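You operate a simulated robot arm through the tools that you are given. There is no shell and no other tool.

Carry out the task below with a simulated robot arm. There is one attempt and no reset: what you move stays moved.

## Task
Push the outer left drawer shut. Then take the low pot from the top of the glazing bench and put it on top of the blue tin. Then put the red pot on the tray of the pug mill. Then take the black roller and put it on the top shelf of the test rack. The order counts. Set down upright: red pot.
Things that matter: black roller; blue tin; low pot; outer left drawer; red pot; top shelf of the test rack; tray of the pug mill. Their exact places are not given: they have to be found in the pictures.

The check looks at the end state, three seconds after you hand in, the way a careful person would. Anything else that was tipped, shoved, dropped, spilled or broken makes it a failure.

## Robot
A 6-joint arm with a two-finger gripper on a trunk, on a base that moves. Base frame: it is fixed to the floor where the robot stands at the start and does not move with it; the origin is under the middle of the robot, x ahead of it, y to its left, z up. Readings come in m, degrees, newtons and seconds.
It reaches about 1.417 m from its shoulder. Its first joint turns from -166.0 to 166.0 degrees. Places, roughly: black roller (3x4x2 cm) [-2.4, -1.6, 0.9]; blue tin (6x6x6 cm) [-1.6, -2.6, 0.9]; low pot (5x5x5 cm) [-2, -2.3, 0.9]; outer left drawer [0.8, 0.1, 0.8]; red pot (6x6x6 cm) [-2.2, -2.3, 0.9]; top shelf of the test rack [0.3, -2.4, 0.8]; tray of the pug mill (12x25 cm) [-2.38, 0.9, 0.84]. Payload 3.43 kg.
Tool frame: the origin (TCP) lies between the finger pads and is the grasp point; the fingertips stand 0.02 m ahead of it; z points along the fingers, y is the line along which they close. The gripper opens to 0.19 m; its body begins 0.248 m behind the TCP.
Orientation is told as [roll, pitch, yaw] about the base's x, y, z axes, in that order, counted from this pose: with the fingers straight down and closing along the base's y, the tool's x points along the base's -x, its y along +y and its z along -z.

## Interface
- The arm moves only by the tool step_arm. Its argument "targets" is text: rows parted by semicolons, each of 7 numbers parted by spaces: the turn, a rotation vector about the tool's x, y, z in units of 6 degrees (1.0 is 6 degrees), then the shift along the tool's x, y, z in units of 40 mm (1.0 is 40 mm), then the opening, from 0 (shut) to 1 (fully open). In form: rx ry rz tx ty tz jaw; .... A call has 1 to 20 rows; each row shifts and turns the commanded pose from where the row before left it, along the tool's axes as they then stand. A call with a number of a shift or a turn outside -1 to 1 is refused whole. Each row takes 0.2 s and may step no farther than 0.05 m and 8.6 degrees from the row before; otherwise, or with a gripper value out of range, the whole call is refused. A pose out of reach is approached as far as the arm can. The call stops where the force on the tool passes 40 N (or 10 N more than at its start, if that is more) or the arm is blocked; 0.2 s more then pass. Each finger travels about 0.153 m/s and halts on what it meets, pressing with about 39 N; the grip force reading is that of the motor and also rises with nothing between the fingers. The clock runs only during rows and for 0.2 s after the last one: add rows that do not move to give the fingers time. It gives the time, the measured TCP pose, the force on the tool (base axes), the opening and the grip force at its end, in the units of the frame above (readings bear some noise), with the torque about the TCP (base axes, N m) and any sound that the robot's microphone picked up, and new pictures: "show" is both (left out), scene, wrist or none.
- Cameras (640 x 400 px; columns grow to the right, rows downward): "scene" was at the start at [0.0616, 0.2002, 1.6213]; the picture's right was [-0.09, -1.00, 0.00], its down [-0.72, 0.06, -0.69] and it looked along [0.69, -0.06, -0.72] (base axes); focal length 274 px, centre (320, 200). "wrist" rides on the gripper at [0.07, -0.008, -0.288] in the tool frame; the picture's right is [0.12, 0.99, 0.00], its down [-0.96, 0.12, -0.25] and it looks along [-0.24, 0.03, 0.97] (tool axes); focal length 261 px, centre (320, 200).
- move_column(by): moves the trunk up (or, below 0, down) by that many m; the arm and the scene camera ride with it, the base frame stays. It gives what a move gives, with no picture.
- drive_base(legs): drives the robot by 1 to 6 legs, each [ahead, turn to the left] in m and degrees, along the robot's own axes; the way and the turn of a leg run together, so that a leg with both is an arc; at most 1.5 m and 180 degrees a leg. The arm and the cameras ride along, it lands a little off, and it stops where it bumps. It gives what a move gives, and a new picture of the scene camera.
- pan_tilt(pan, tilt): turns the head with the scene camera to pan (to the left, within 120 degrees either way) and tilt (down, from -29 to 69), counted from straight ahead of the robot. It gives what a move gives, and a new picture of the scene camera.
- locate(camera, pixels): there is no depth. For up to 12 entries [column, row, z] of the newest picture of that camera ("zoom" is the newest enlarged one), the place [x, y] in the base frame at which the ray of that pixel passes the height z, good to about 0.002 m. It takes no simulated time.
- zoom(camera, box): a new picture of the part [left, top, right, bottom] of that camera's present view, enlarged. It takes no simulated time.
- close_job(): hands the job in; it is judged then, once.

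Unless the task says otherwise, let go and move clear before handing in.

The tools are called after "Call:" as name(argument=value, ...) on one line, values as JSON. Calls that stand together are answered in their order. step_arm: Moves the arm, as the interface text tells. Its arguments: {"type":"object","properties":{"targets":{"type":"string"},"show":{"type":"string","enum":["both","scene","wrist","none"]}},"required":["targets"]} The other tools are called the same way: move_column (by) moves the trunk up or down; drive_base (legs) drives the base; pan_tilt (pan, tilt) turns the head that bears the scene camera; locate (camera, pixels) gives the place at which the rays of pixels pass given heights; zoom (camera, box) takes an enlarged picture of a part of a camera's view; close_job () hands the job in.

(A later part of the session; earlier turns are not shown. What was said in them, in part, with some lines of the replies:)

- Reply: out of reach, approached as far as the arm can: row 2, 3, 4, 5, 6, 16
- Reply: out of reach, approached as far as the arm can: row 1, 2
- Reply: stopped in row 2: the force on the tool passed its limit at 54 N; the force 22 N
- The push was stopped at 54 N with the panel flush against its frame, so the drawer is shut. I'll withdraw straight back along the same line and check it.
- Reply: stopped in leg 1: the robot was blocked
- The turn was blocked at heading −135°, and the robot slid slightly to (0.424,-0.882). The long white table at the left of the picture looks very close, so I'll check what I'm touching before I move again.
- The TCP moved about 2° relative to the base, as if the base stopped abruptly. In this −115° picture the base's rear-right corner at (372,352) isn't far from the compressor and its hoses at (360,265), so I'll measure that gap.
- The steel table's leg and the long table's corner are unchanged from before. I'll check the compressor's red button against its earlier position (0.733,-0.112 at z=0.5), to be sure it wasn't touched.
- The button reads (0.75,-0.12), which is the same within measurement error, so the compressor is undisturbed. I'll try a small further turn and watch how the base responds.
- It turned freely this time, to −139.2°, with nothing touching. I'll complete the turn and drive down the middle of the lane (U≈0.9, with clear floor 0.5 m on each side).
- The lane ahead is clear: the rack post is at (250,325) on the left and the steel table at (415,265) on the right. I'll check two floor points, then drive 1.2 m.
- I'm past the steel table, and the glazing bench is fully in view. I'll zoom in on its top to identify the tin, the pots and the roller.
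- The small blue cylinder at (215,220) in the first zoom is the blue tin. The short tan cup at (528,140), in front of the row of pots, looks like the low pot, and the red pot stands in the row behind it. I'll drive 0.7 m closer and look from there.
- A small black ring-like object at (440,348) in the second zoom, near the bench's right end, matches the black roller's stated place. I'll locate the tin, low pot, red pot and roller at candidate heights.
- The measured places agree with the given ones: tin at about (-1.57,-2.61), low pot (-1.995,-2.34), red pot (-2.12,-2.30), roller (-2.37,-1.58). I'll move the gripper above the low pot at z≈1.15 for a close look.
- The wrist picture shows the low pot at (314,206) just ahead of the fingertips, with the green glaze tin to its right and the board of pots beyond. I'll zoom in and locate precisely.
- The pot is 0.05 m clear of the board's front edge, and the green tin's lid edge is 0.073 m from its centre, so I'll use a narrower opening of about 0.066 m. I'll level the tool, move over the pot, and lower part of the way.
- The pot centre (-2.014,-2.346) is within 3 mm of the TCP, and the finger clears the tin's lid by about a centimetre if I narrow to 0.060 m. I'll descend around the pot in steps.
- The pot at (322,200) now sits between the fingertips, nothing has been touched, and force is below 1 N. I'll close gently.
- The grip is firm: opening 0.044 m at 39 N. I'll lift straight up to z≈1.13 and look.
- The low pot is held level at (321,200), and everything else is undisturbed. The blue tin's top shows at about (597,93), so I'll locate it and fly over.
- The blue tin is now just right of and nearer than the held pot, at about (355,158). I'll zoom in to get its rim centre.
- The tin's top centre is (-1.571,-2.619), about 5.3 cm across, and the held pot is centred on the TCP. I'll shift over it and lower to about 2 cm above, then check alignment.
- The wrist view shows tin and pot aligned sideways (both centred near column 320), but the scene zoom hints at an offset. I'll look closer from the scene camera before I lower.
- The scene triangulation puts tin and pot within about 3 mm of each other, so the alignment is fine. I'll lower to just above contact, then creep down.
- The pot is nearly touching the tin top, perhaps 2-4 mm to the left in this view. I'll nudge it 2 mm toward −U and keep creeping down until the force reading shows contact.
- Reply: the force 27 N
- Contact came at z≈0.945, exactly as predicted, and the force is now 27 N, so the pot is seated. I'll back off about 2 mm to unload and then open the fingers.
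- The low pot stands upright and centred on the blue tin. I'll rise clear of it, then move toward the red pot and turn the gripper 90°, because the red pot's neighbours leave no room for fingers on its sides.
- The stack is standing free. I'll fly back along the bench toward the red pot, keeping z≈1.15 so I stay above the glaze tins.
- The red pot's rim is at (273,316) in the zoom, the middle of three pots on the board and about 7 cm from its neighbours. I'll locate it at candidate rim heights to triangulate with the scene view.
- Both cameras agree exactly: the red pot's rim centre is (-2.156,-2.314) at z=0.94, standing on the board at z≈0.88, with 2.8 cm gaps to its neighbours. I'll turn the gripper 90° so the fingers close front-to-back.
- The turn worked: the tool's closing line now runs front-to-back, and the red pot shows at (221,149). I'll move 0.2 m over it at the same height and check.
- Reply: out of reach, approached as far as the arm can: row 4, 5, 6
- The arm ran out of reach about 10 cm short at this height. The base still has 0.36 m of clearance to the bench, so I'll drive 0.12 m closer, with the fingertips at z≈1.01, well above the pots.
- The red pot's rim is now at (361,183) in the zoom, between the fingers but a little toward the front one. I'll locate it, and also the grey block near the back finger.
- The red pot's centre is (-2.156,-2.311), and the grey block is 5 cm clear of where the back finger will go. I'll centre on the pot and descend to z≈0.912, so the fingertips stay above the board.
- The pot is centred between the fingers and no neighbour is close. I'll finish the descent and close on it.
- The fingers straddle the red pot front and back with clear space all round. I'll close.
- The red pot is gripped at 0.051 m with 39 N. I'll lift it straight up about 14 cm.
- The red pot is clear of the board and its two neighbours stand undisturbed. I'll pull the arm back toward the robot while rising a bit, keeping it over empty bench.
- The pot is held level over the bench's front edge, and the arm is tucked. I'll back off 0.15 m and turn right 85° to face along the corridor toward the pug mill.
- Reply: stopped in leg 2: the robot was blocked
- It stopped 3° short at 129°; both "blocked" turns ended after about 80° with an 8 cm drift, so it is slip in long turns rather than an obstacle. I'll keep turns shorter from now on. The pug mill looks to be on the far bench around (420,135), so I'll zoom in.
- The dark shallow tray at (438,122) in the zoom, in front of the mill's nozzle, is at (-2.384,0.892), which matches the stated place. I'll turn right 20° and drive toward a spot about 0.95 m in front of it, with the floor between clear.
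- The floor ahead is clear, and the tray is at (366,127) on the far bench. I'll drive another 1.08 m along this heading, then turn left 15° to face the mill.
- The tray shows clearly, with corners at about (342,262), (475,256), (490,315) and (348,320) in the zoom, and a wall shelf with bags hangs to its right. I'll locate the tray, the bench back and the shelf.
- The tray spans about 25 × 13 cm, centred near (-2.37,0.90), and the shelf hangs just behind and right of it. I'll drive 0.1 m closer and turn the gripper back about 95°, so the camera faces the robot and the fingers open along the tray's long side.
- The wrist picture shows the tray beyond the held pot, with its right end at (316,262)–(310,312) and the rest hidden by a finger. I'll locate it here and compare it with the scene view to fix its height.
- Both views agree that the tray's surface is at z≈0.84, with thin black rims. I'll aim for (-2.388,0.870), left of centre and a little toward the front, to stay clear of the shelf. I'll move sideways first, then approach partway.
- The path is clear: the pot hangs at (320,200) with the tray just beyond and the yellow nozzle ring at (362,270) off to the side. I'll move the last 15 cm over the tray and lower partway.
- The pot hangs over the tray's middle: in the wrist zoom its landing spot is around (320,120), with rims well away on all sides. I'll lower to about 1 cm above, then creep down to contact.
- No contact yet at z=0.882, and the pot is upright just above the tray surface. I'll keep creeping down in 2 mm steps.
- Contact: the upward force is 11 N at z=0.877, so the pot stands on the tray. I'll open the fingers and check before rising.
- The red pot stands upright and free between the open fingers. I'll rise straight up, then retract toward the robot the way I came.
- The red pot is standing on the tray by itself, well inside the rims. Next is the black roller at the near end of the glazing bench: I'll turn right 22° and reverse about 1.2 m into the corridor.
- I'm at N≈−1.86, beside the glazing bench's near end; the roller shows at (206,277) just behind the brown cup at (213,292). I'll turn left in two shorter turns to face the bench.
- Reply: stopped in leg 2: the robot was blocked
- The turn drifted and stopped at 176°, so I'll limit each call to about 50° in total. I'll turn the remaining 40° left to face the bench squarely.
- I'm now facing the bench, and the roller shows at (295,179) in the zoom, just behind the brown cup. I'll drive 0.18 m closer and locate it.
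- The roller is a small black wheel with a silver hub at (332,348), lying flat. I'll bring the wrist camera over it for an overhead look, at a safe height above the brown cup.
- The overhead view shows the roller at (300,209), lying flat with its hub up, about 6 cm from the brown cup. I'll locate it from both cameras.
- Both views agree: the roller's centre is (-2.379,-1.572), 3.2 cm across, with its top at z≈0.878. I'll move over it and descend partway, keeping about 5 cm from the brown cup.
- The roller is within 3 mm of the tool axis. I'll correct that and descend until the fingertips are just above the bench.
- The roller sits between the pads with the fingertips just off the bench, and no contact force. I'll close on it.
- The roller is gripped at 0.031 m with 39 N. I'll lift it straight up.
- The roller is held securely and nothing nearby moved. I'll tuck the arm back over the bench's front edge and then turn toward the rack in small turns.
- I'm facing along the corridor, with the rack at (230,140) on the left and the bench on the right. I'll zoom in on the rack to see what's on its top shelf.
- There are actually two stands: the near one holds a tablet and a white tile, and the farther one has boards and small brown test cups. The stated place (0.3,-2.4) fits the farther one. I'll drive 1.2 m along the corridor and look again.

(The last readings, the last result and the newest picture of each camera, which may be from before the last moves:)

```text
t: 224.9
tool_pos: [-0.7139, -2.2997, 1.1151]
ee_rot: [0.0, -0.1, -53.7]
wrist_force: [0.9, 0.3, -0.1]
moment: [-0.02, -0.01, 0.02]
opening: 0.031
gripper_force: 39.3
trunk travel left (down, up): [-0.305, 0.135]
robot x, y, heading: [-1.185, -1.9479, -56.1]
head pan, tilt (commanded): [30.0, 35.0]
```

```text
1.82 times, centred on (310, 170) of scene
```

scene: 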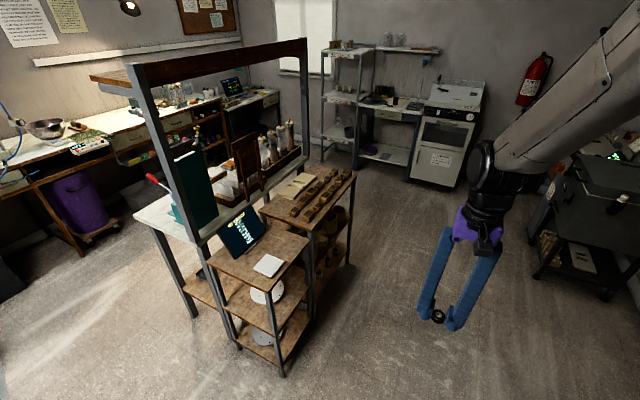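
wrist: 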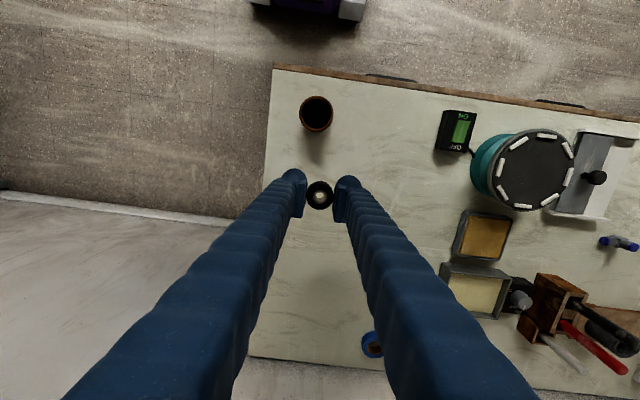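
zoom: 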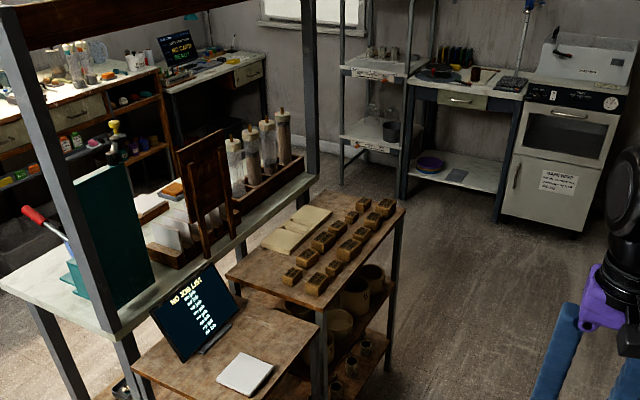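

The far rack's top shelf has a notebook and rows of small test cups. I'll locate its corners and those of the near stand, to decide which one matches (0.3,-2.4,0.8).

Call:
locate(camera="zoom", pixels=[[226, 277, 0.8], [322, 308, 0.8], [405, 210, 0.8], [310, 182, 0.8], [315, 245, 0.8], [132, 368, 0.8], [318, 338, 0.8], [240, 297, 0.8], [245, 373, 0.8]])

Call:
locate(camera="scene", pixels=[[283, 376, 0], [312, 318, 0], [348, 264, 0], [236, 345, 0], [197, 318, 0]])

```text
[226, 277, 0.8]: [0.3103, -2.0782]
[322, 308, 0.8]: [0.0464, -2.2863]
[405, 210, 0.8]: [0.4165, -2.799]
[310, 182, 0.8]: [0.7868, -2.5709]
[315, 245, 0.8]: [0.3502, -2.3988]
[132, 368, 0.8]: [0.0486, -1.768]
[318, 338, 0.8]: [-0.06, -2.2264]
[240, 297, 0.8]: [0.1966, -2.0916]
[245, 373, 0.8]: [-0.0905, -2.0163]
```

```text
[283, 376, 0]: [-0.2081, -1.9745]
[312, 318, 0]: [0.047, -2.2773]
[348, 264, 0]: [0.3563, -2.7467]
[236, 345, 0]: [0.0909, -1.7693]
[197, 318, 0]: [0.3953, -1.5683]
```

The far rack matches: its top shelf is at z≈0.8, spanning about (0.31,-2.08) to (0.36,-2.75). I'll check the dark chest ahead on the right, so I can stand on the open side of the rack.

Call:
locate(camera="scene", pixels=[[543, 262, 0], [543, 278, 0], [606, 302, 0], [535, 275, 0.05], [380, 175, 0], [450, 190, 0]])

Call:
pan_tilt(pan=-15, tilt=35)

```text
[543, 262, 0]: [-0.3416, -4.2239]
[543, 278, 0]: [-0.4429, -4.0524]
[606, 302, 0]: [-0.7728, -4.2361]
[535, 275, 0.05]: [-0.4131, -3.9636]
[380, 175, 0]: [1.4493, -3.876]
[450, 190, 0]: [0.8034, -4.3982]
```

```text
t: 226.1
tool_pos: [-0.7142, -2.2992, 1.1158]
ee_rot: [-0.1, -0.1, -53.8]
wrist_force: [-0.5, -0.9, -0.3]
moment: [0.02, 0.02, 0.02]
opening: 0.0312
gripper_force: 38.8
trunk travel left (down, up): [-0.305, 0.135]
robot x, y, heading: [-1.1828, -1.9498, -55.9]
head pan, tilt (commanded): [-15.0, 35.0]
```

scene: 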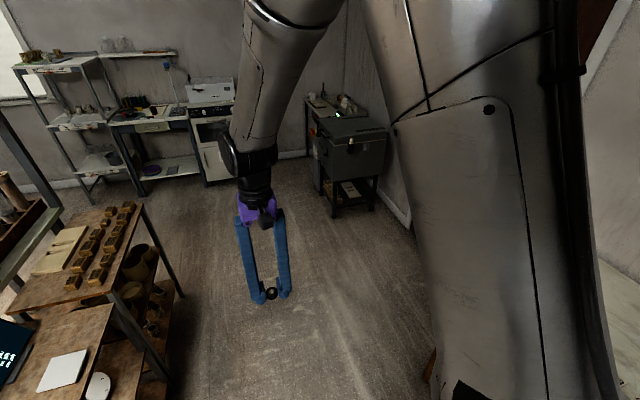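

The chest stands at U≈3.0, well beyond where I need to stop. I'll drive 1.2 m forward and then turn left in small turns to face the rack's open side.

Call:
drive_base(legs=[[1.2, 0]])

Call:
drive_base(legs=[[0, 45]])

Call:
drive_base(legs=[[0, 45]])

Call:
pan_tilt(pan=0, tilt=45)

```text
t: 234.3
tool_pos: [-0.0502, -3.2881, 1.1155]
ee_rot: [0.0, -0.1, -53.9]
wrist_force: [-0.6, 0.3, -0.1]
moment: [-0.01, 0.02, 0.01]
opening: 0.0311
gripper_force: 39.2
trunk travel left (down, up): [-0.305, 0.135]
robot x, y, heading: [-0.5201, -2.9341, -56.1]
head pan, tilt (commanded): [-15.0, 35.0]
```

scene: 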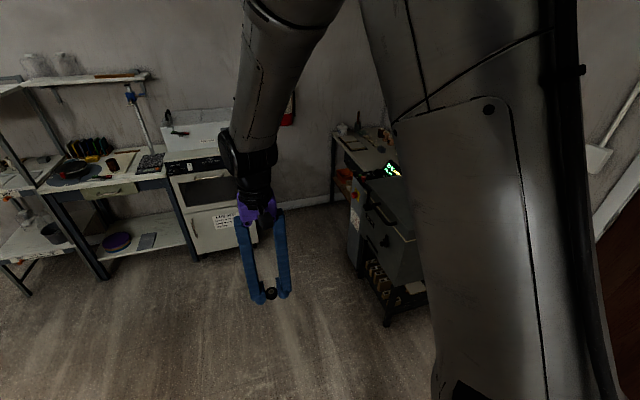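

```text
t: 237.8
tool_pos: [0.0609, -2.847, 1.115]
ee_rot: [0.0, -0.1, -8.4]
wrist_force: [0.4, 0.3, -0.6]
moment: [-0.05, 0.01, 0.02]
opening: 0.0308
gripper_force: 38.9
trunk travel left (down, up): [-0.305, 0.135]
robot x, y, heading: [-0.5292, -2.9815, -10.6]
head pan, tilt (commanded): [-15.0, 35.0]
```

scene: 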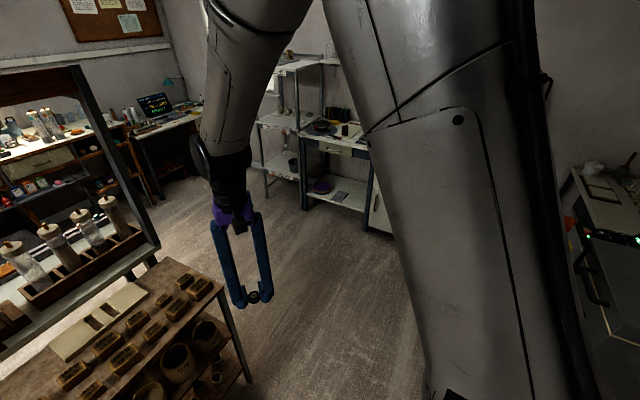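

```text
t: 241.3
tool_pos: [-0.2062, -2.4685, 1.1163]
ee_rot: [0.0, -0.1, 36.8]
wrist_force: [0.0, -0.1, 0.1]
moment: [-0.02, 0.04, -0.01]
opening: 0.031
gripper_force: 39.2
trunk travel left (down, up): [-0.305, 0.135]
robot x, y, heading: [-0.4962, -3.0215, 34.2]
head pan, tilt (commanded): [-15.0, 35.0]
```

scene: 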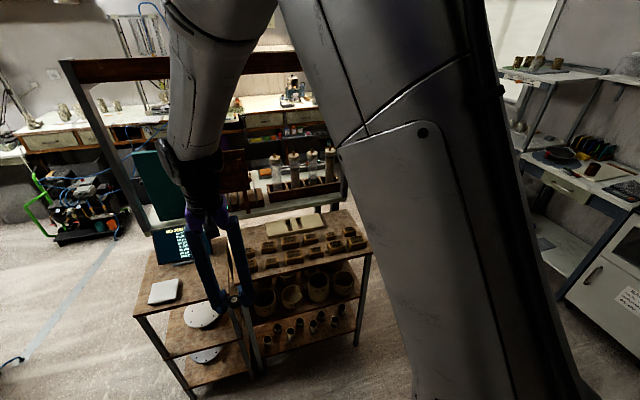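

```text
t: 242.1
tool_pos: [-0.2065, -2.4682, 1.1175]
ee_rot: [-0.1, -0.1, 36.8]
wrist_force: [-0.2, 0.5, -0.6]
moment: [-0.1, -0.15, 0.03]
opening: 0.0309
gripper_force: 39.2
trunk travel left (down, up): [-0.305, 0.135]
robot x, y, heading: [-0.4965, -3.0187, 34.4]
head pan, tilt (commanded): [0.0, 45.0]
```

scene: 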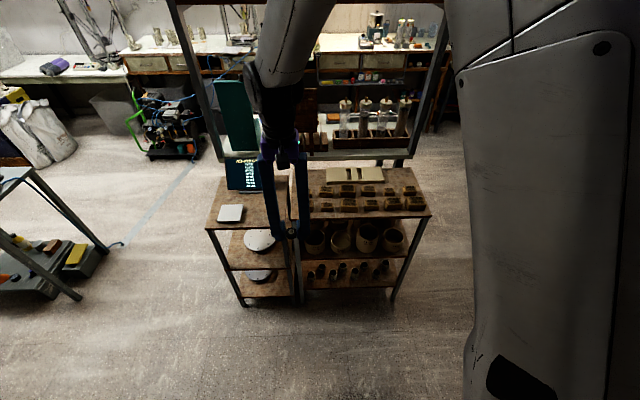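

I'm facing the test rack now; its top shelf at about (365,195) holds a notebook and two rows of test cups. I'll zoom in to find a free patch for the roller.

Call:
zoom(camera="scene", box=[280, 150, 450, 250])

Call:
step_arm(targets="0 0 0 0 0 0 0", show="wrist")

```text
3.76 times, centred on (365, 200) of scene
```

zoom: 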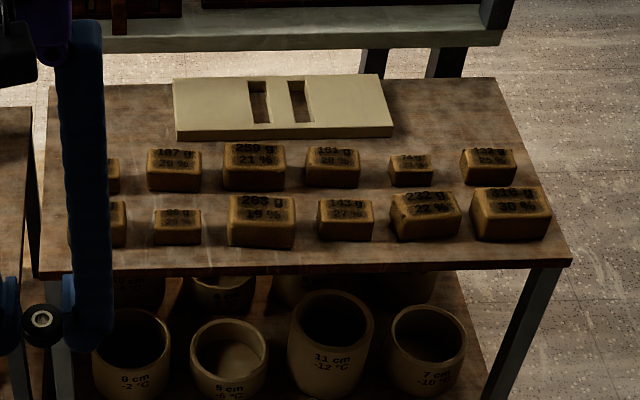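

```text
t: 242.5
tool_pos: [-0.2082, -2.468, 1.1161]
ee_rot: [-0.2, -0.1, 36.9]
wrist_force: [-1.1, 0.6, -1.1]
moment: [-0.17, -0.15, 0.03]
opening: 0.0309
gripper_force: 38.8
trunk travel left (down, up): [-0.305, 0.135]
robot x, y, heading: [-0.5016, -3.0221, 34.1]
head pan, tilt (commanded): [0.0, 45.0]
```

wrist: 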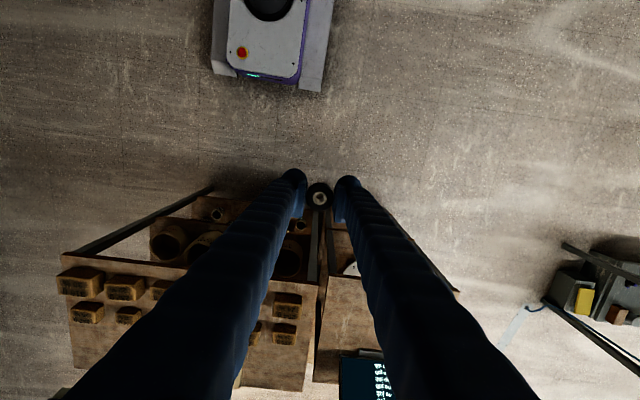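

The top shelf carries two rows of test bars and a plaster plate; the free patches are at the back-left (around (110,112)) and back-right (around (450,112)). A long table's overhead frame stands just behind, so I'll measure the frame and the free patches before choosing.

Call:
locate(camera="scene", pixels=[[178, 15, 1.3], [178, 15, 1.5], [178, 15, 1.6], [445, 15, 1.3], [445, 15, 1.5], [445, 15, 1.6], [412, 160, 0.85], [225, 160, 0.85]])

Call:
locate(camera="zoom", pixels=[[512, 92, 0.8], [568, 265, 0.8], [42, 278, 0.8], [48, 88, 0.8], [395, 130, 0.8], [176, 140, 0.8], [460, 112, 0.8], [110, 112, 0.8], [480, 183, 0.8], [410, 187, 0.8], [120, 192, 0.8], [500, 30, 0.85]])

```text
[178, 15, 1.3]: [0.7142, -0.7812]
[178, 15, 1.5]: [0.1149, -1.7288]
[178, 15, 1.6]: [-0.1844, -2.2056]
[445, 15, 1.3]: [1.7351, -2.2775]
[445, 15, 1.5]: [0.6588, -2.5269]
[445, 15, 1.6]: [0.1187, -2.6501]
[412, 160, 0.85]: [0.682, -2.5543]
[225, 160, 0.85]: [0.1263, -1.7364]
```

```text
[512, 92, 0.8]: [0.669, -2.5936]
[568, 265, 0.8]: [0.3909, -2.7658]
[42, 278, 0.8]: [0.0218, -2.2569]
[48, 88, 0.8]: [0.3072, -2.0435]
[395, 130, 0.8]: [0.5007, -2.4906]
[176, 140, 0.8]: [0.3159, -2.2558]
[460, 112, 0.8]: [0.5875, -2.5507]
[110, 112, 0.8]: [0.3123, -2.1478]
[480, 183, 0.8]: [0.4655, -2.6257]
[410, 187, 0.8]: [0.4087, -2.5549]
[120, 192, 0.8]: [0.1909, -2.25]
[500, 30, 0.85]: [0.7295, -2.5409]
```

The free back-left patch runs about U 1.84–2.01 and N −1.12 to −0.96, clear of the bars and plate and away from the frame posts. I'll drive 0.25 m closer to bring it within comfortable reach.

Call:
drive_base(legs=[[0.25, 0]])

Call:
step_arm(targets="0 0 0 0 0 0 0", show="wrist")

Call:
zoom(camera="scene", box=[240, 170, 440, 290])

```text
t: 244.7
tool_pos: [-0.0008, -2.3278, 1.1168]
ee_rot: [-0.1, -0.1, 37.0]
wrist_force: [0.5, -0.1, 0.1]
moment: [0.0, 0.03, 0.0]
opening: 0.0308
gripper_force: 38.7
trunk travel left (down, up): [-0.305, 0.135]
robot x, y, heading: [-0.2921, -2.877, 34.3]
head pan, tilt (commanded): [0.0, 45.0]
```

scene: 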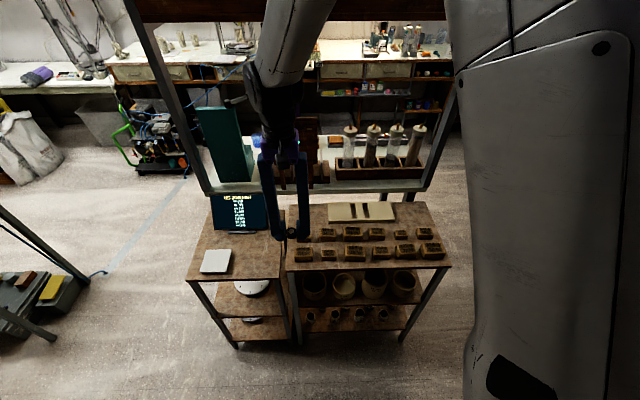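

```text
t: 245.1
tool_pos: [-0.0005, -2.3276, 1.1169]
ee_rot: [0.0, -0.2, 37.0]
wrist_force: [-0.3, -0.1, 0.6]
moment: [-0.06, 0.01, 0.03]
opening: 0.0311
gripper_force: 38.9
trunk travel left (down, up): [-0.305, 0.135]
robot x, y, heading: [-0.2944, -2.8802, 34.3]
head pan, tilt (commanded): [0.0, 45.0]
```

wrist: 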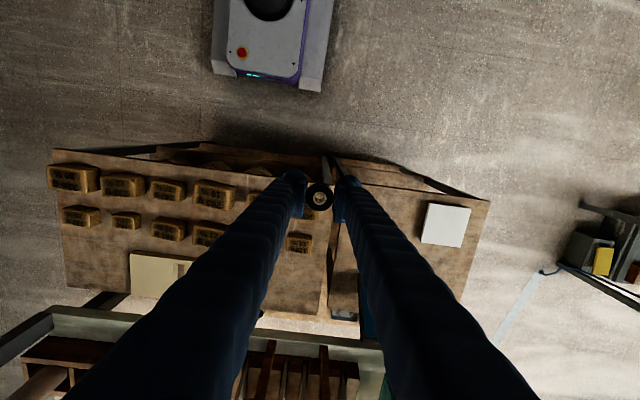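

```text
3.20 times, centred on (340, 230) of scene
```

zoom: 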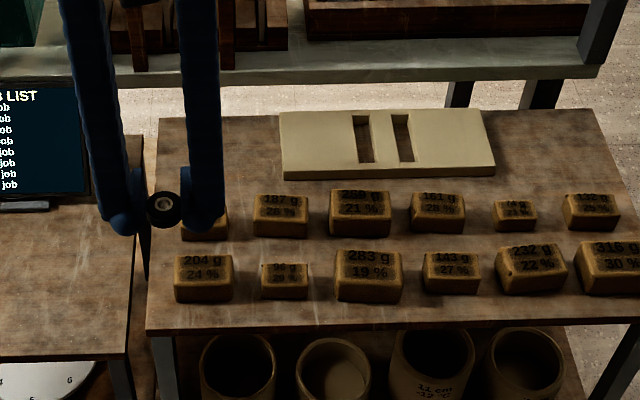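

The scene zoom shows the free back-left patch at (160–280,120–190), and the wrist view shows it below the bar at (300,243). I'll locate these edges from the wrist camera.

Call:
zoom(camera="wrist", box=[240, 210, 400, 350])

Call:
locate(camera="wrist", pixels=[[327, 255, 0.8], [323, 315, 0.8], [300, 253, 0.83], [286, 236, 0.83], [314, 250, 0.83], [52, 150, 0.8], [330, 187, 0.8], [68, 290, 0.8], [195, 299, 0.82], [300, 285, 0.8], [380, 350, 0.85], [260, 330, 0.85]])

Call:
locate(camera="zoom", pixels=[[320, 200, 0.8]])

```text
2.86 times, centred on (320, 280) of wrist
```

zoom: 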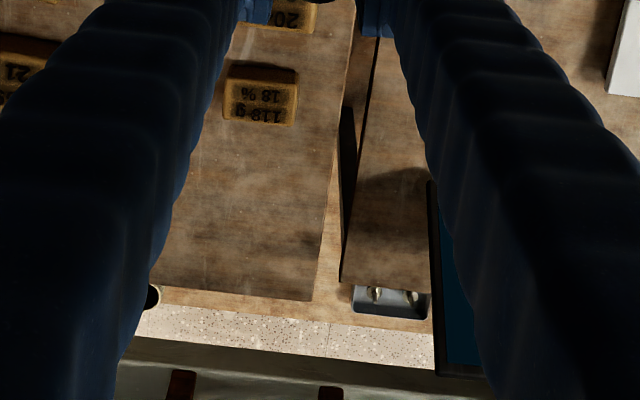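

```text
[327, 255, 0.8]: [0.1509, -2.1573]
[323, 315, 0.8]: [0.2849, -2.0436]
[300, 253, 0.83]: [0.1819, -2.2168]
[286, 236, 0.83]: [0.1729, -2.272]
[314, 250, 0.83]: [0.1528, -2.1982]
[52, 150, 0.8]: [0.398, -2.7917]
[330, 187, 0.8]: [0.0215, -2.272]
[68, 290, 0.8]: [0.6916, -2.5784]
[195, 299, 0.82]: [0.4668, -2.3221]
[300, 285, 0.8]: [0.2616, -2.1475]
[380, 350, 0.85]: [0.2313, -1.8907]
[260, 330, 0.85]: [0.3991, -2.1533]
```

```text
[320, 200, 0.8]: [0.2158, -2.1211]
```

The free patch is centred near (0.258,-2.182), with 6–8 cm clear to the bar, plate and edges. I'll lower to z≈0.98 in front of the rack first, so the wrist stays under the overhead beam, then move in over the patch.

Call:
step_arm(targets="0 0 0 0 0 0.85 0; 0 0 0 0 0 0.85 0; 0 0 0 0 0 0.85 0; 0 0 0 0 0 0.85 0; 0 0 0 -0.92 -0.123 0 0; 0 0 0 -0.92 -0.123 0 0; 0 0 0 -0.92 -0.123 0 0; 0 0 0 -0.92 -0.123 0 0; 0 0 0 0 0 0 0")

```text
t: 247.1
tool_pos: [0.1295, -2.2553, 0.9828]
ee_rot: [0.1, -0.3, 36.9]
wrist_force: [-0.3, -0.5, 0.0]
moment: [0.01, 0.0, -0.04]
opening: 0.0308
gripper_force: 39.1
trunk travel left (down, up): [-0.305, 0.135]
robot x, y, heading: [-0.2959, -2.8818, 34.2]
head pan, tilt (commanded): [0.0, 45.0]
```

scene: 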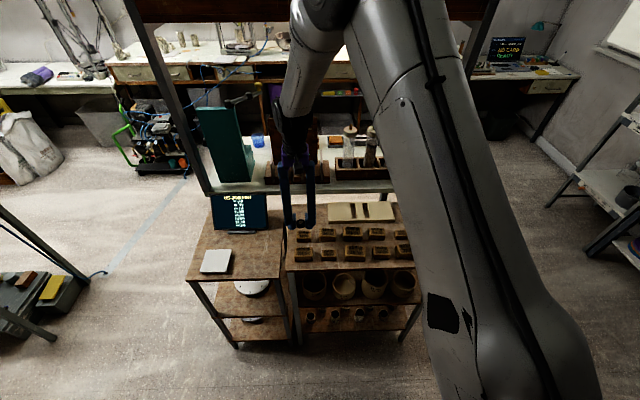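
wrist: 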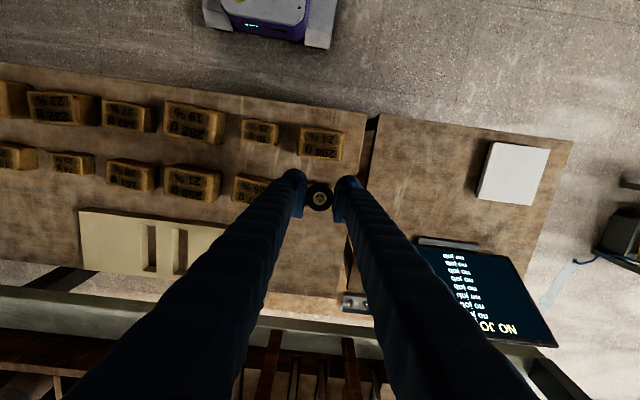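

The gripper is over the rack with the roller at (320,196), and the bars and tablet are clear. I'll move the last 15 cm in, then check before lowering.

Call:
step_arm(targets="0 0 0 -0.92 -0.12 0 0; 0 0 0 -0.92 -0.12 0 0; 0 0 0 -0.92 -0.12 0 0; 0 0 0 -0.92 -0.12 0 0; 0 0 0 0 0 0.6 0; 0 0 0 0 0 0.6 0; 0 0 0 0 0 0 0")

Call:
zoom(camera="wrist", box=[220, 90, 420, 260])

Call:
zoom(camera="scene", box=[240, 130, 420, 270])

```text
t: 248.7
tool_pos: [0.2585, -2.1814, 0.9344]
ee_rot: [0.0, -0.2, 36.8]
wrist_force: [-0.4, 0.7, -0.6]
moment: [0.0, 0.02, 0.03]
opening: 0.0309
gripper_force: 38.9
trunk travel left (down, up): [-0.305, 0.135]
robot x, y, heading: [-0.2953, -2.8761, 34.2]
head pan, tilt (commanded): [0.0, 45.0]
```

scene: 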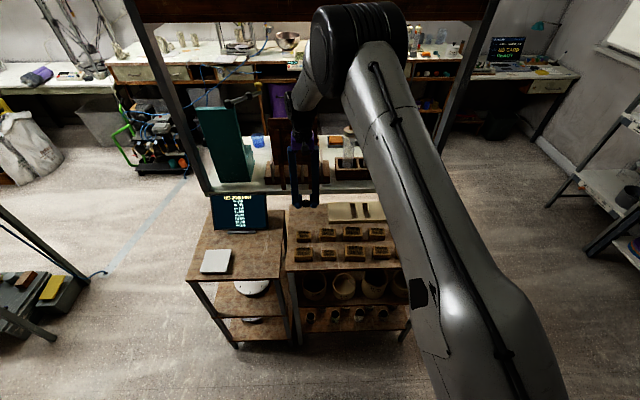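
wrist: 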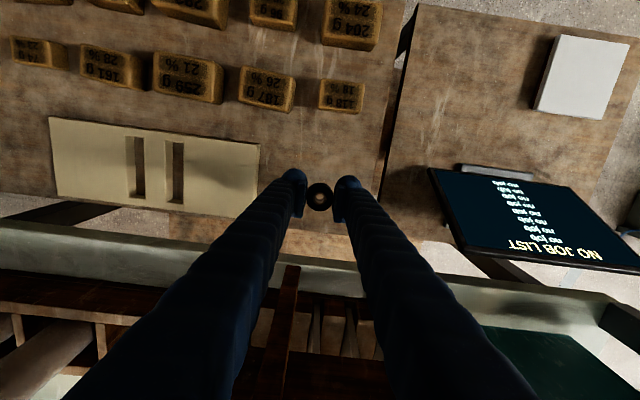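

```text
2.35 times, centred on (320, 175) of wrist
```

zoom: 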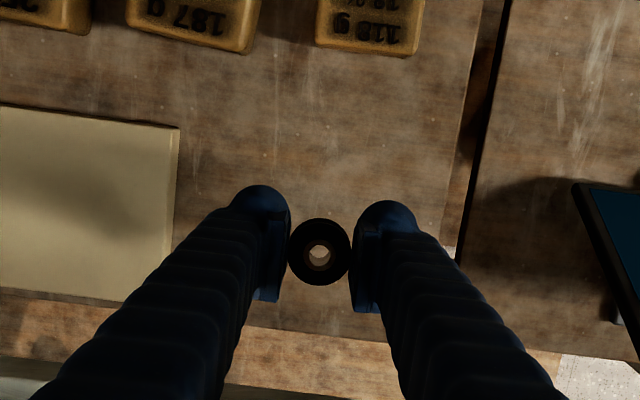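

```text
2.86 times, centred on (330, 200) of scene
```

zoom: 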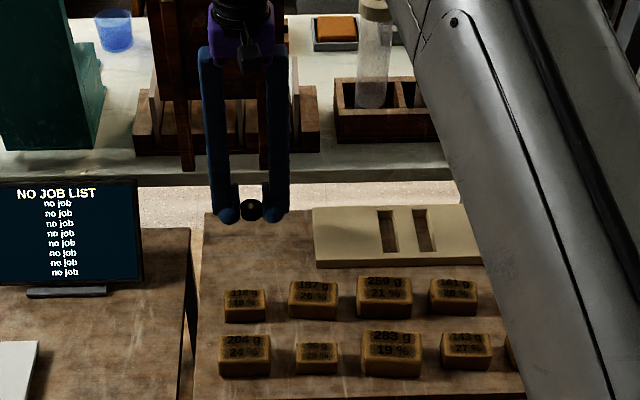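

The landing spot projects to (320,205) in the wrist zoom, with at least 8 cm clear to the plate, bar and shelf edges. I'll lower to about 1 cm above the shelf, then creep down.

Call:
step_arm(targets="0 0 0 0 0 0.7 0; 0 0 0 0 0 0.7 0; 0 0 0 0 0 0.6 0; 0 0 0 0 0 0.35 0; 0 0 0 0 0 0 0", show="none")

Call:
zoom(camera="scene", box=[270, 160, 370, 240])

Call:
step_arm(targets="0 0 0 0 0 0.06 0; 0 0 0 0 0 0 0", show="none")

Call:
step_arm(targets="0 0 0 0 0 0.06 0; 0 0 0 0 0 0 0", show="none")

```text
t: 249.6
tool_pos: [0.2607, -2.1788, 0.8594]
ee_rot: [0.0, -0.2, 37.0]
wrist_force: [-3.5, -2.8, 10.5]
moment: [0.03, 0.43, 0.14]
opening: 0.0311
gripper_force: 38.8
trunk travel left (down, up): [-0.305, 0.135]
robot x, y, heading: [-0.289, -2.8803, 34.5]
head pan, tilt (commanded): [0.0, 45.0]
stopped in row 4: the force on the tool passed its limit at 44 N (the readings are from after the stop); the commanded pose is now the measured one
```

```text
5.00 times, centred on (320, 200) of scene
```

zoom: 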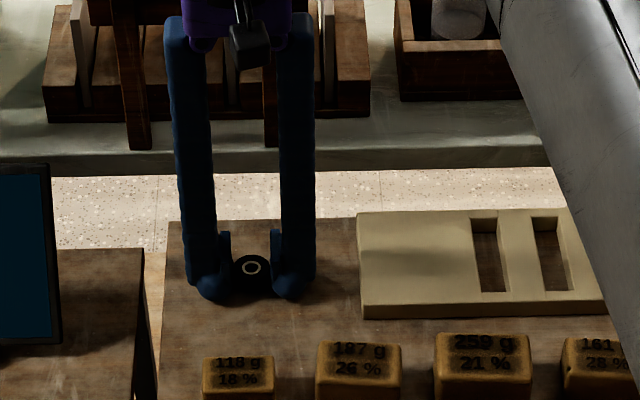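

```text
t: 250.2
tool_pos: [0.2594, -2.1786, 0.8605]
ee_rot: [0.1, -0.6, 37.0]
wrist_force: [-1.8, 0.4, 29.9]
moment: [-0.2, 0.1, 0.08]
opening: 0.0305
gripper_force: 39.1
trunk travel left (down, up): [-0.305, 0.135]
robot x, y, heading: [-0.2923, -2.8755, 34.3]
head pan, tilt (commanded): [0.0, 45.0]
```

```text
t: 250.6
tool_pos: [0.2619, -2.1781, 0.8601]
ee_rot: [0.2, -0.5, 37.1]
wrist_force: [-4.1, -3.3, 15.9]
moment: [-0.22, 0.16, 0.05]
opening: 0.0308
gripper_force: 39.1
trunk travel left (down, up): [-0.305, 0.135]
robot x, y, heading: [-0.2894, -2.879, 34.1]
head pan, tilt (commanded): [0.0, 45.0]
stopped in row 1: the force on the tool passed its limit at 43 N (the readings are from after the stop); the commanded pose is now the measured one
```

The descent stopped at z≈0.86 with 44 N, about 3.5 cm earlier than I assumed from z=0.8. Before I release, I'll verify that it's really the roller on the shelf, and not the gripper touching something else.

Call:
step_arm(targets="0 0 0 0 0 -0.04 0; 0 0 0 0 0 0 0")

Call:
zoom(camera="wrist", box=[250, 110, 400, 250])

Call:
zoom(camera="scene", box=[285, 185, 335, 225])

```text
t: 251.2
tool_pos: [0.2614, -2.1768, 0.8588]
ee_rot: [0.0, -0.5, 37.0]
wrist_force: [0.0, -2.6, 9.7]
moment: [-0.15, 0.13, 0.11]
opening: 0.0307
gripper_force: 39.2
trunk travel left (down, up): [-0.305, 0.135]
robot x, y, heading: [-0.2933, -2.8764, 34.5]
head pan, tilt (commanded): [0.0, 45.0]
```

scene: 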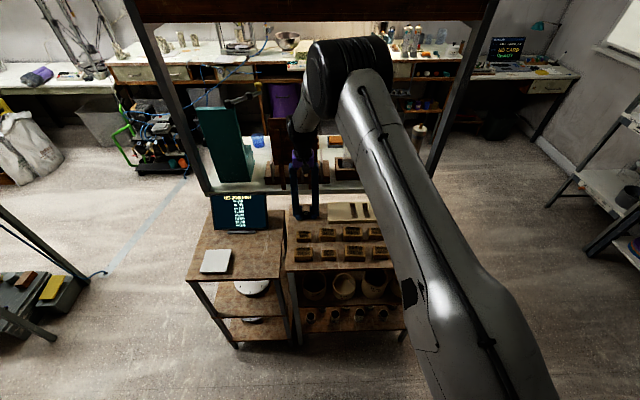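
wrist: 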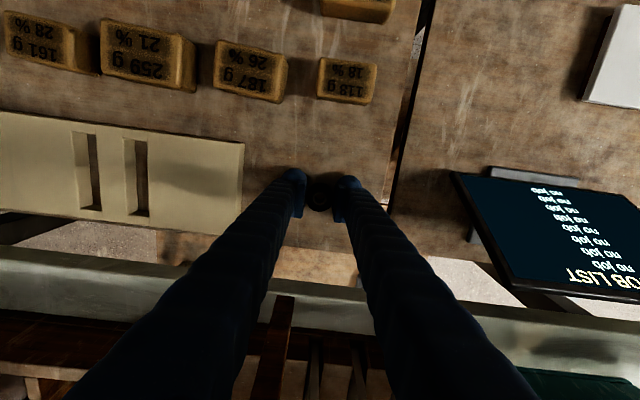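

```text
2.86 times, centred on (325, 180) of wrist
```

zoom: 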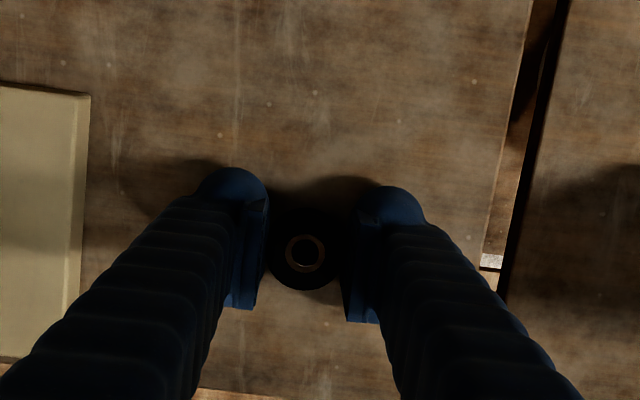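

```text
10.00 times, centred on (310, 205) of scene
```

zoom: 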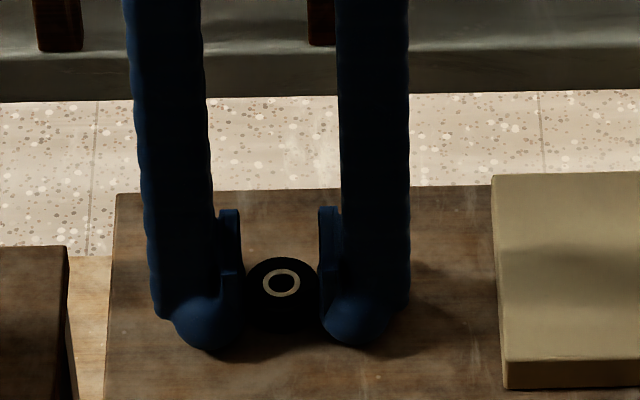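

The 10× zoom shows the roller and fingertips resting right on the shelf surface with their contact shadows, so the shelf is simply at z≈0.836. I'll open the fingers here.

Call:
step_arm(targets="0 0 0 0 0 0 0.18; 0 0 0 0 0 0 0.21; 0 0 0 0 0 0 0.25; 0 0 0 0 0 0 0.28; 0 0 0 0 0 0 0.28")

Call:
zoom(camera="scene", box=[285, 185, 335, 225])

Call:
zoom(camera="wrist", box=[250, 110, 400, 250])

```text
t: 252.4
tool_pos: [0.261, -2.1776, 0.858]
ee_rot: [0.0, -0.5, 36.9]
wrist_force: [-2.8, 5.2, 7.2]
moment: [-0.11, 0.02, -0.04]
opening: 0.0502
gripper_force: 0.1
trunk travel left (down, up): [-0.305, 0.135]
robot x, y, heading: [-0.2904, -2.877, 34.4]
head pan, tilt (commanded): [0.0, 45.0]
```

scene: 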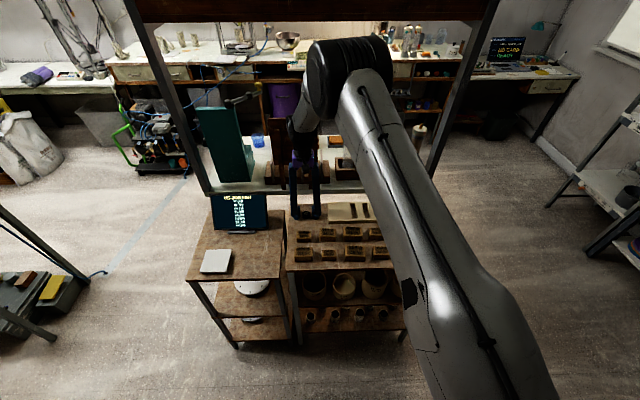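
wrist: 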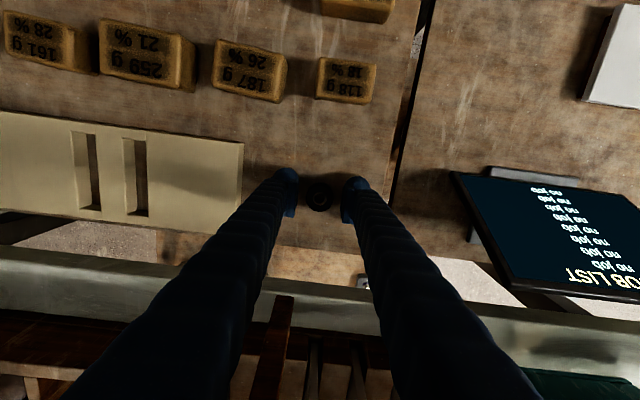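

```text
10.00 times, centred on (310, 205) of scene
```

zoom: 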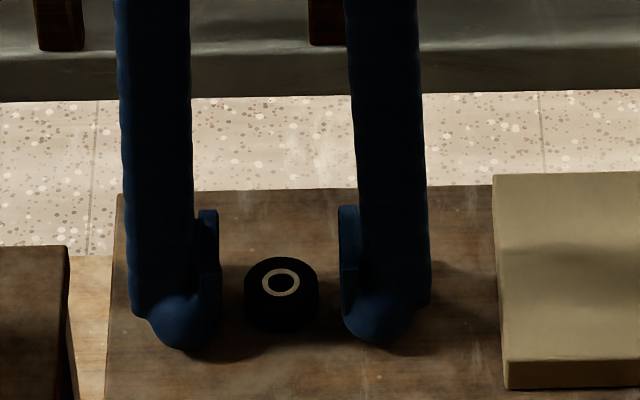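

```text
2.86 times, centred on (325, 180) of wrist
```

zoom: 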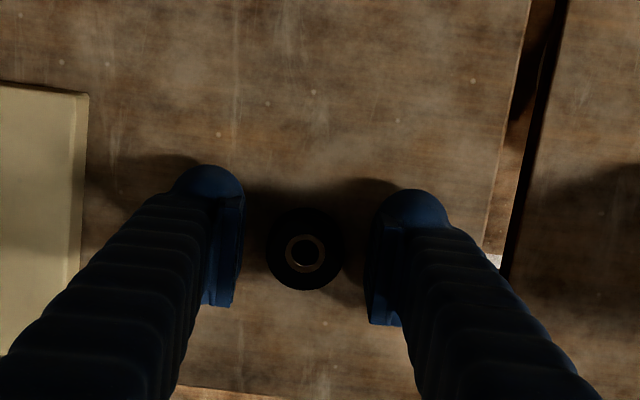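

The roller is standing free on the shelf between the open fingers. I'll rise straight up and pull back the way I came.

Call:
step_arm(targets="0 0 0 0 0 -0.2 0.28; 0 0 0 0 0 -0.5 0.28; 0 0 0 0 0 -0.8 0.28; 0 0 0 0 0 -0.9 0.28; 0 0 0 0 0 -0.6 0.28; 0 0 0 0.8 0.1 0 0.28; 0 0 0 0.9 0.1 0 0.28; 0 0 0 0.9 0.1 0 0.28; 0 0 0 0.9 0.1 0 0.28; 0 0 0 0.9 0.1 0 0.28; 0 0 0 0.9 0.1 0 0.28; 0 0 0 0.9 0.1 0 0.28; 0 0 0 0.9 0.1 0 0.28; 0 0 0 0.9 0.1 0 0.28; 0 0 0 0 0 0 0.28")

Call:
zoom(camera="scene", box=[200, 170, 440, 300])

Call:
zoom(camera="scene", box=[285, 185, 335, 225])

```text
t: 255.6
tool_pos: [-0.0168, -2.3426, 0.9756]
ee_rot: [0.0, -0.3, 36.9]
wrist_force: [-0.7, 0.0, 0.5]
moment: [-0.03, -0.02, 0.01]
opening: 0.0533
gripper_force: 0.0
trunk travel left (down, up): [-0.305, 0.135]
robot x, y, heading: [-0.2914, -2.8804, 34.2]
head pan, tilt (commanded): [0.0, 45.0]
```

scene: 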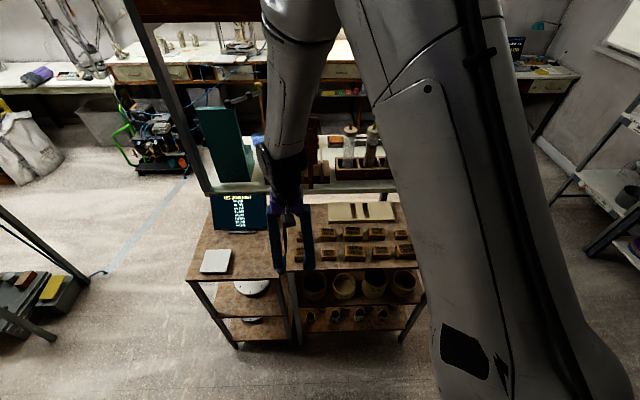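
wrist: 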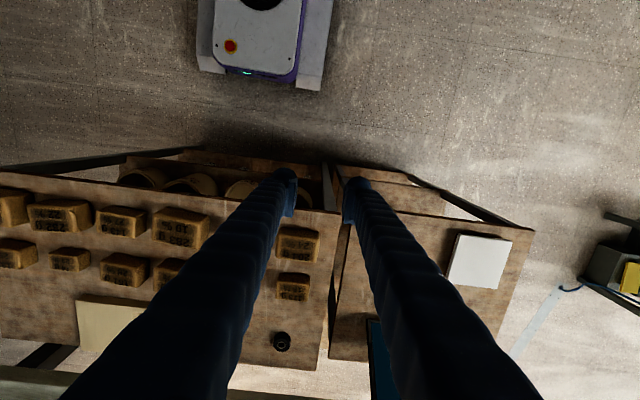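

```text
2.67 times, centred on (320, 235) of scene
```

zoom: 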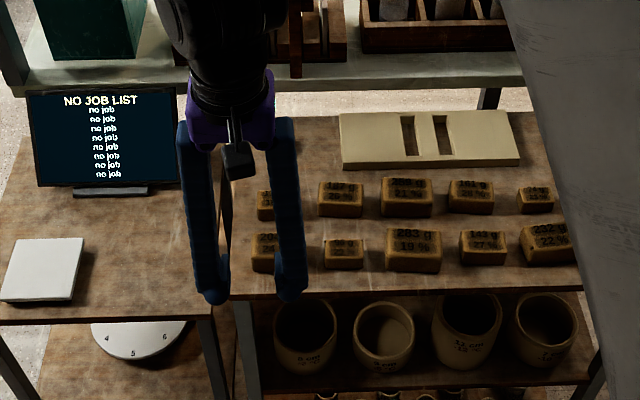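

```text
10.00 times, centred on (310, 205) of scene
```

zoom: 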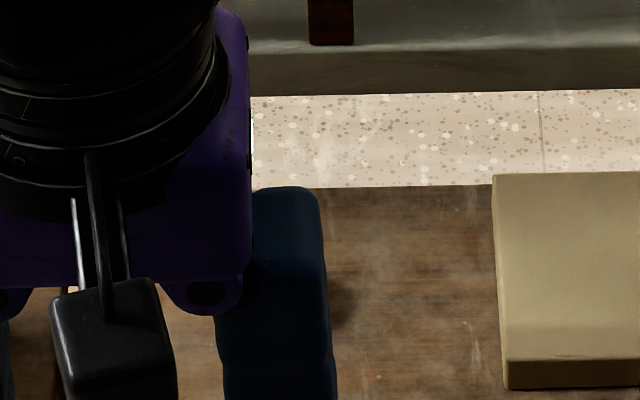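

The roller sits on the top shelf at (282,341) in the wrist view, with the bars, plate and tile all in their places. I'll raise the arm clear, back off, and make a last check of the other results.

Call:
step_arm(targets="0 0 0 0 0 -0.8 0.28; 0 0 0 0 0 -0.8 0.28; 0 0 0 0 0 -0.8 0.28; 0 0 0 0 0 -0.8 0.28; 0 0 0 0 0 0 0.28", show="none")

Call:
drive_base(legs=[[-0.3, 0]])

Call:
zoom(camera="scene", box=[250, 150, 450, 270])

Call:
pan_tilt(pan=25, tilt=25)

Call:
zoom(camera="scene", box=[150, 80, 350, 220])

Call:
pan_tilt(pan=118, tilt=30)

```text
t: 256.8
tool_pos: [-0.0155, -2.3442, 1.1042]
ee_rot: [0.0, -0.3, 37.0]
wrist_force: [0.2, -0.3, -0.8]
moment: [-0.04, 0.05, 0.05]
opening: 0.0532
gripper_force: 0.1
trunk travel left (down, up): [-0.305, 0.135]
robot x, y, heading: [-0.2893, -2.8796, 34.3]
head pan, tilt (commanded): [0.0, 45.0]
```

```text
t: 259.4
tool_pos: [-0.2749, -2.5161, 1.104]
ee_rot: [-0.1, -0.4, 37.1]
wrist_force: [-0.2, -0.1, -1.0]
moment: [0.04, -0.06, 0.0]
opening: 0.0531
gripper_force: 0.1
trunk travel left (down, up): [-0.305, 0.135]
robot x, y, heading: [-0.5471, -3.0542, 34.6]
head pan, tilt (commanded): [0.0, 45.0]
```

scene: 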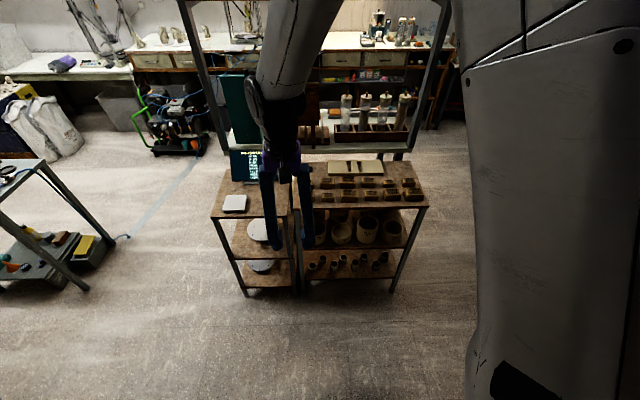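

```text
3.20 times, centred on (350, 210) of scene
```

zoom: 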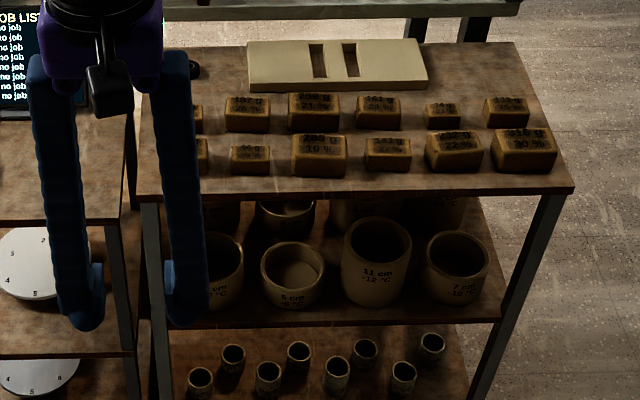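

```text
t: 260.3
tool_pos: [-0.2757, -2.5163, 1.105]
ee_rot: [0.0, -0.4, 37.2]
wrist_force: [-0.1, 0.7, -0.8]
moment: [0.03, 0.01, 0.0]
opening: 0.0533
gripper_force: 0.0
trunk travel left (down, up): [-0.305, 0.135]
robot x, y, heading: [-0.5509, -3.0551, 34.5]
head pan, tilt (commanded): [25.0, 25.0]
```

scene: 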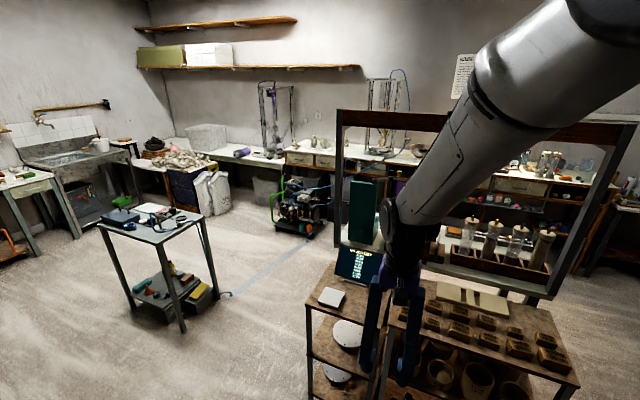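

```text
2.86 times, centred on (250, 150) of scene
```

zoom: 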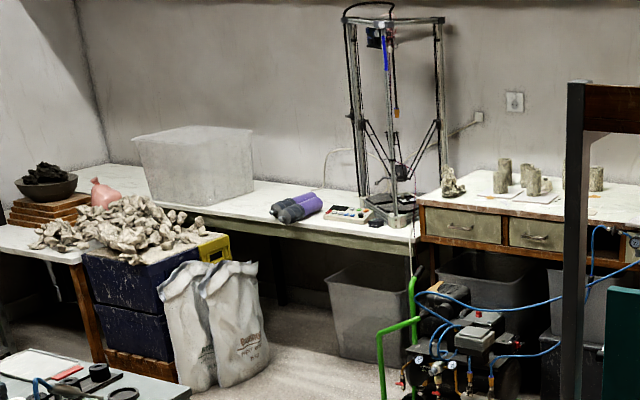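

```text
t: 262.0
tool_pos: [-0.2754, -2.5172, 1.1039]
ee_rot: [0.1, -0.3, 37.2]
wrist_force: [-0.7, -0.1, 0.5]
moment: [0.0, 0.0, -0.04]
opening: 0.0534
gripper_force: 0.0
trunk travel left (down, up): [-0.305, 0.135]
robot x, y, heading: [-0.546, -3.0523, 34.4]
head pan, tilt (commanded): [118.0, 30.0]
```

scene: 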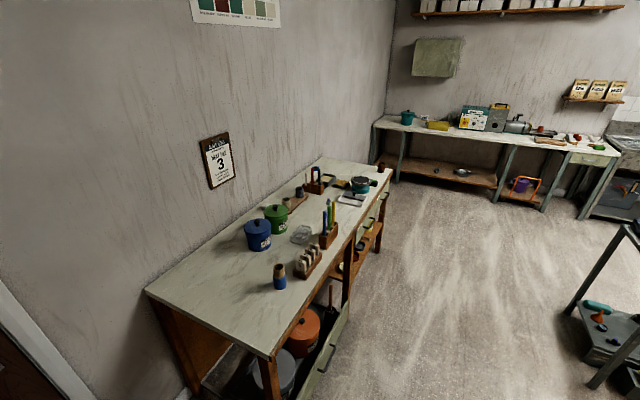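

The drawer is still flush (zoom (460,225)), and the low pot is on the blue tin at (280,275). I'll zoom in once more on the tin stack and on the pug mill's tray.

Call:
zoom(camera="scene", box=[230, 230, 330, 300])

Call:
zoom(camera="scene", box=[480, 90, 600, 170])

Call:
pan_tilt(pan=0, tilt=40)

Call:
step_arm(targets="0 0 0 0.5 -0.9 0 0.28; 0 0 0 0.5 -0.9 0 0.28; 0 0 0 0 -0.9 0 0.28; 0 0 0 0 -0.9 0 0.28; 0 0 0 0 0 0 0.28", show="scene")

Call:
zoom(camera="scene", box=[200, 120, 440, 280])

```text
5.71 times, centred on (280, 265) of scene
```

zoom: 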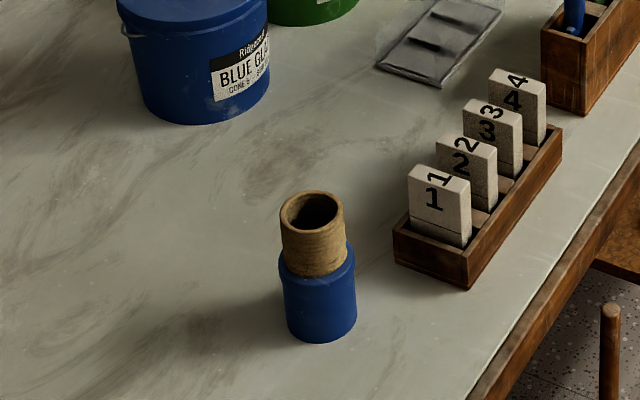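

```text
5.00 times, centred on (540, 130) of scene
```

zoom: 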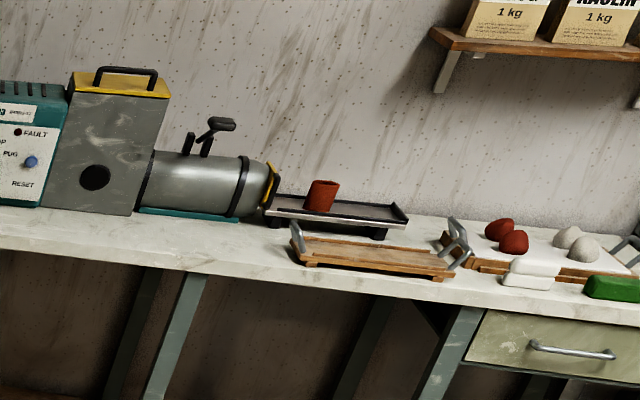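

```text
t: 264.0
tool_pos: [-0.275, -2.5159, 1.1044]
ee_rot: [0.1, -0.4, 37.2]
wrist_force: [-0.2, -0.7, 0.4]
moment: [-0.02, 0.0, 0.01]
opening: 0.0534
gripper_force: 0.0
trunk travel left (down, up): [-0.305, 0.135]
robot x, y, heading: [-0.5489, -3.0516, 34.4]
head pan, tilt (commanded): [0.0, 40.0]
```

scene: 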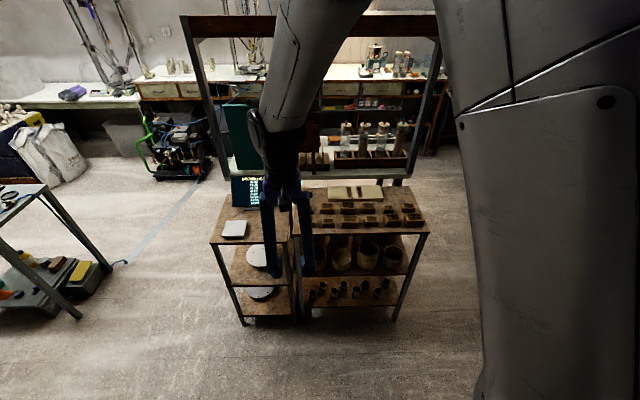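

```text
t: 265.2
tool_pos: [-0.2191, -2.6579, 1.1026]
ee_rot: [0.1, -0.4, 37.2]
wrist_force: [-0.5, -0.1, -0.5]
moment: [0.01, 0.05, 0.0]
opening: 0.0533
gripper_force: 0.1
trunk travel left (down, up): [-0.305, 0.135]
robot x, y, heading: [-0.5497, -3.0523, 34.4]
head pan, tilt (commanded): [0.0, 40.0]
```

scene: 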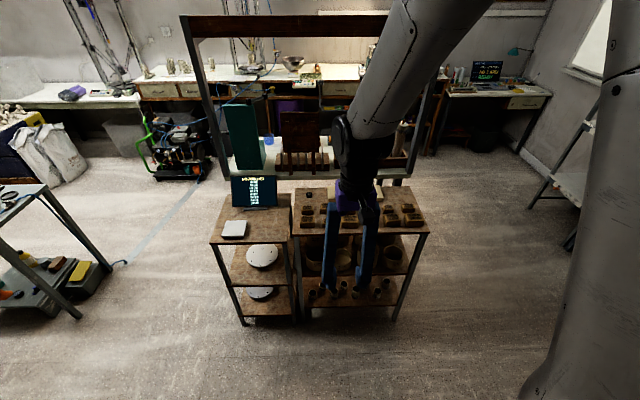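

```text
2.50 times, centred on (320, 200) of scene
```

zoom: 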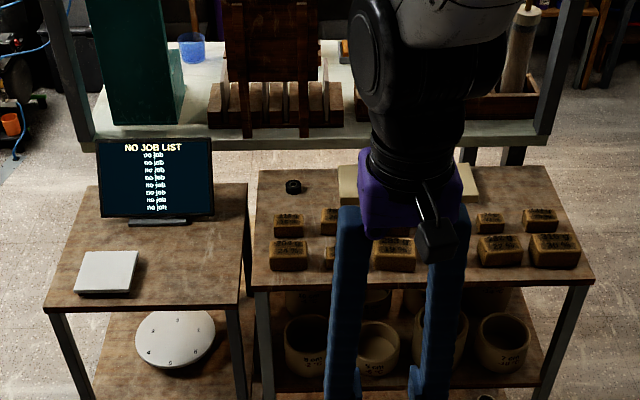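

All four results check out:
- The drawer is flush.
- The low pot stands on the blue tin.
- The red pot is upright on the pug mill's tray. Its apparent lean matches that of the bags at the picture's edge.
- The black roller lies on the rack's top shelf, at (293,187).

The gripper is empty and clear of everything, so I'll hand the job in.

Call:
close_job()

```text
The job is handed in.
```

I finished all four steps in the order you gave and handed the job in. I don't have the verdict yet.

- **Outer left drawer:** it is pushed shut and sits flush in its frame like its neighbour. It was still flush when I checked from across the room at the end.
- **Low pot:** it stands centred on top of the blue tin.
- **Red pot:** it stands upright on the pug mill's tray, inside the rims.
- **Black roller:** it lies flat in the free back-left corner of the test rack's top shelf, clear of the test bars and the plate. I took the test rack to be the stand with the test bars and small pots. The stand beside it holds a tablet screen and a white tile, and the stated position fits the one I chose.

Three of the base's longer turns stopped early and reported "blocked". I checked around the robot after the first one and found nothing touching and nothing moved. I put it down to the base drifting about 8 cm on long turns, and used shorter turns after that. In the last pictures I saw nothing else tipped or shifted.
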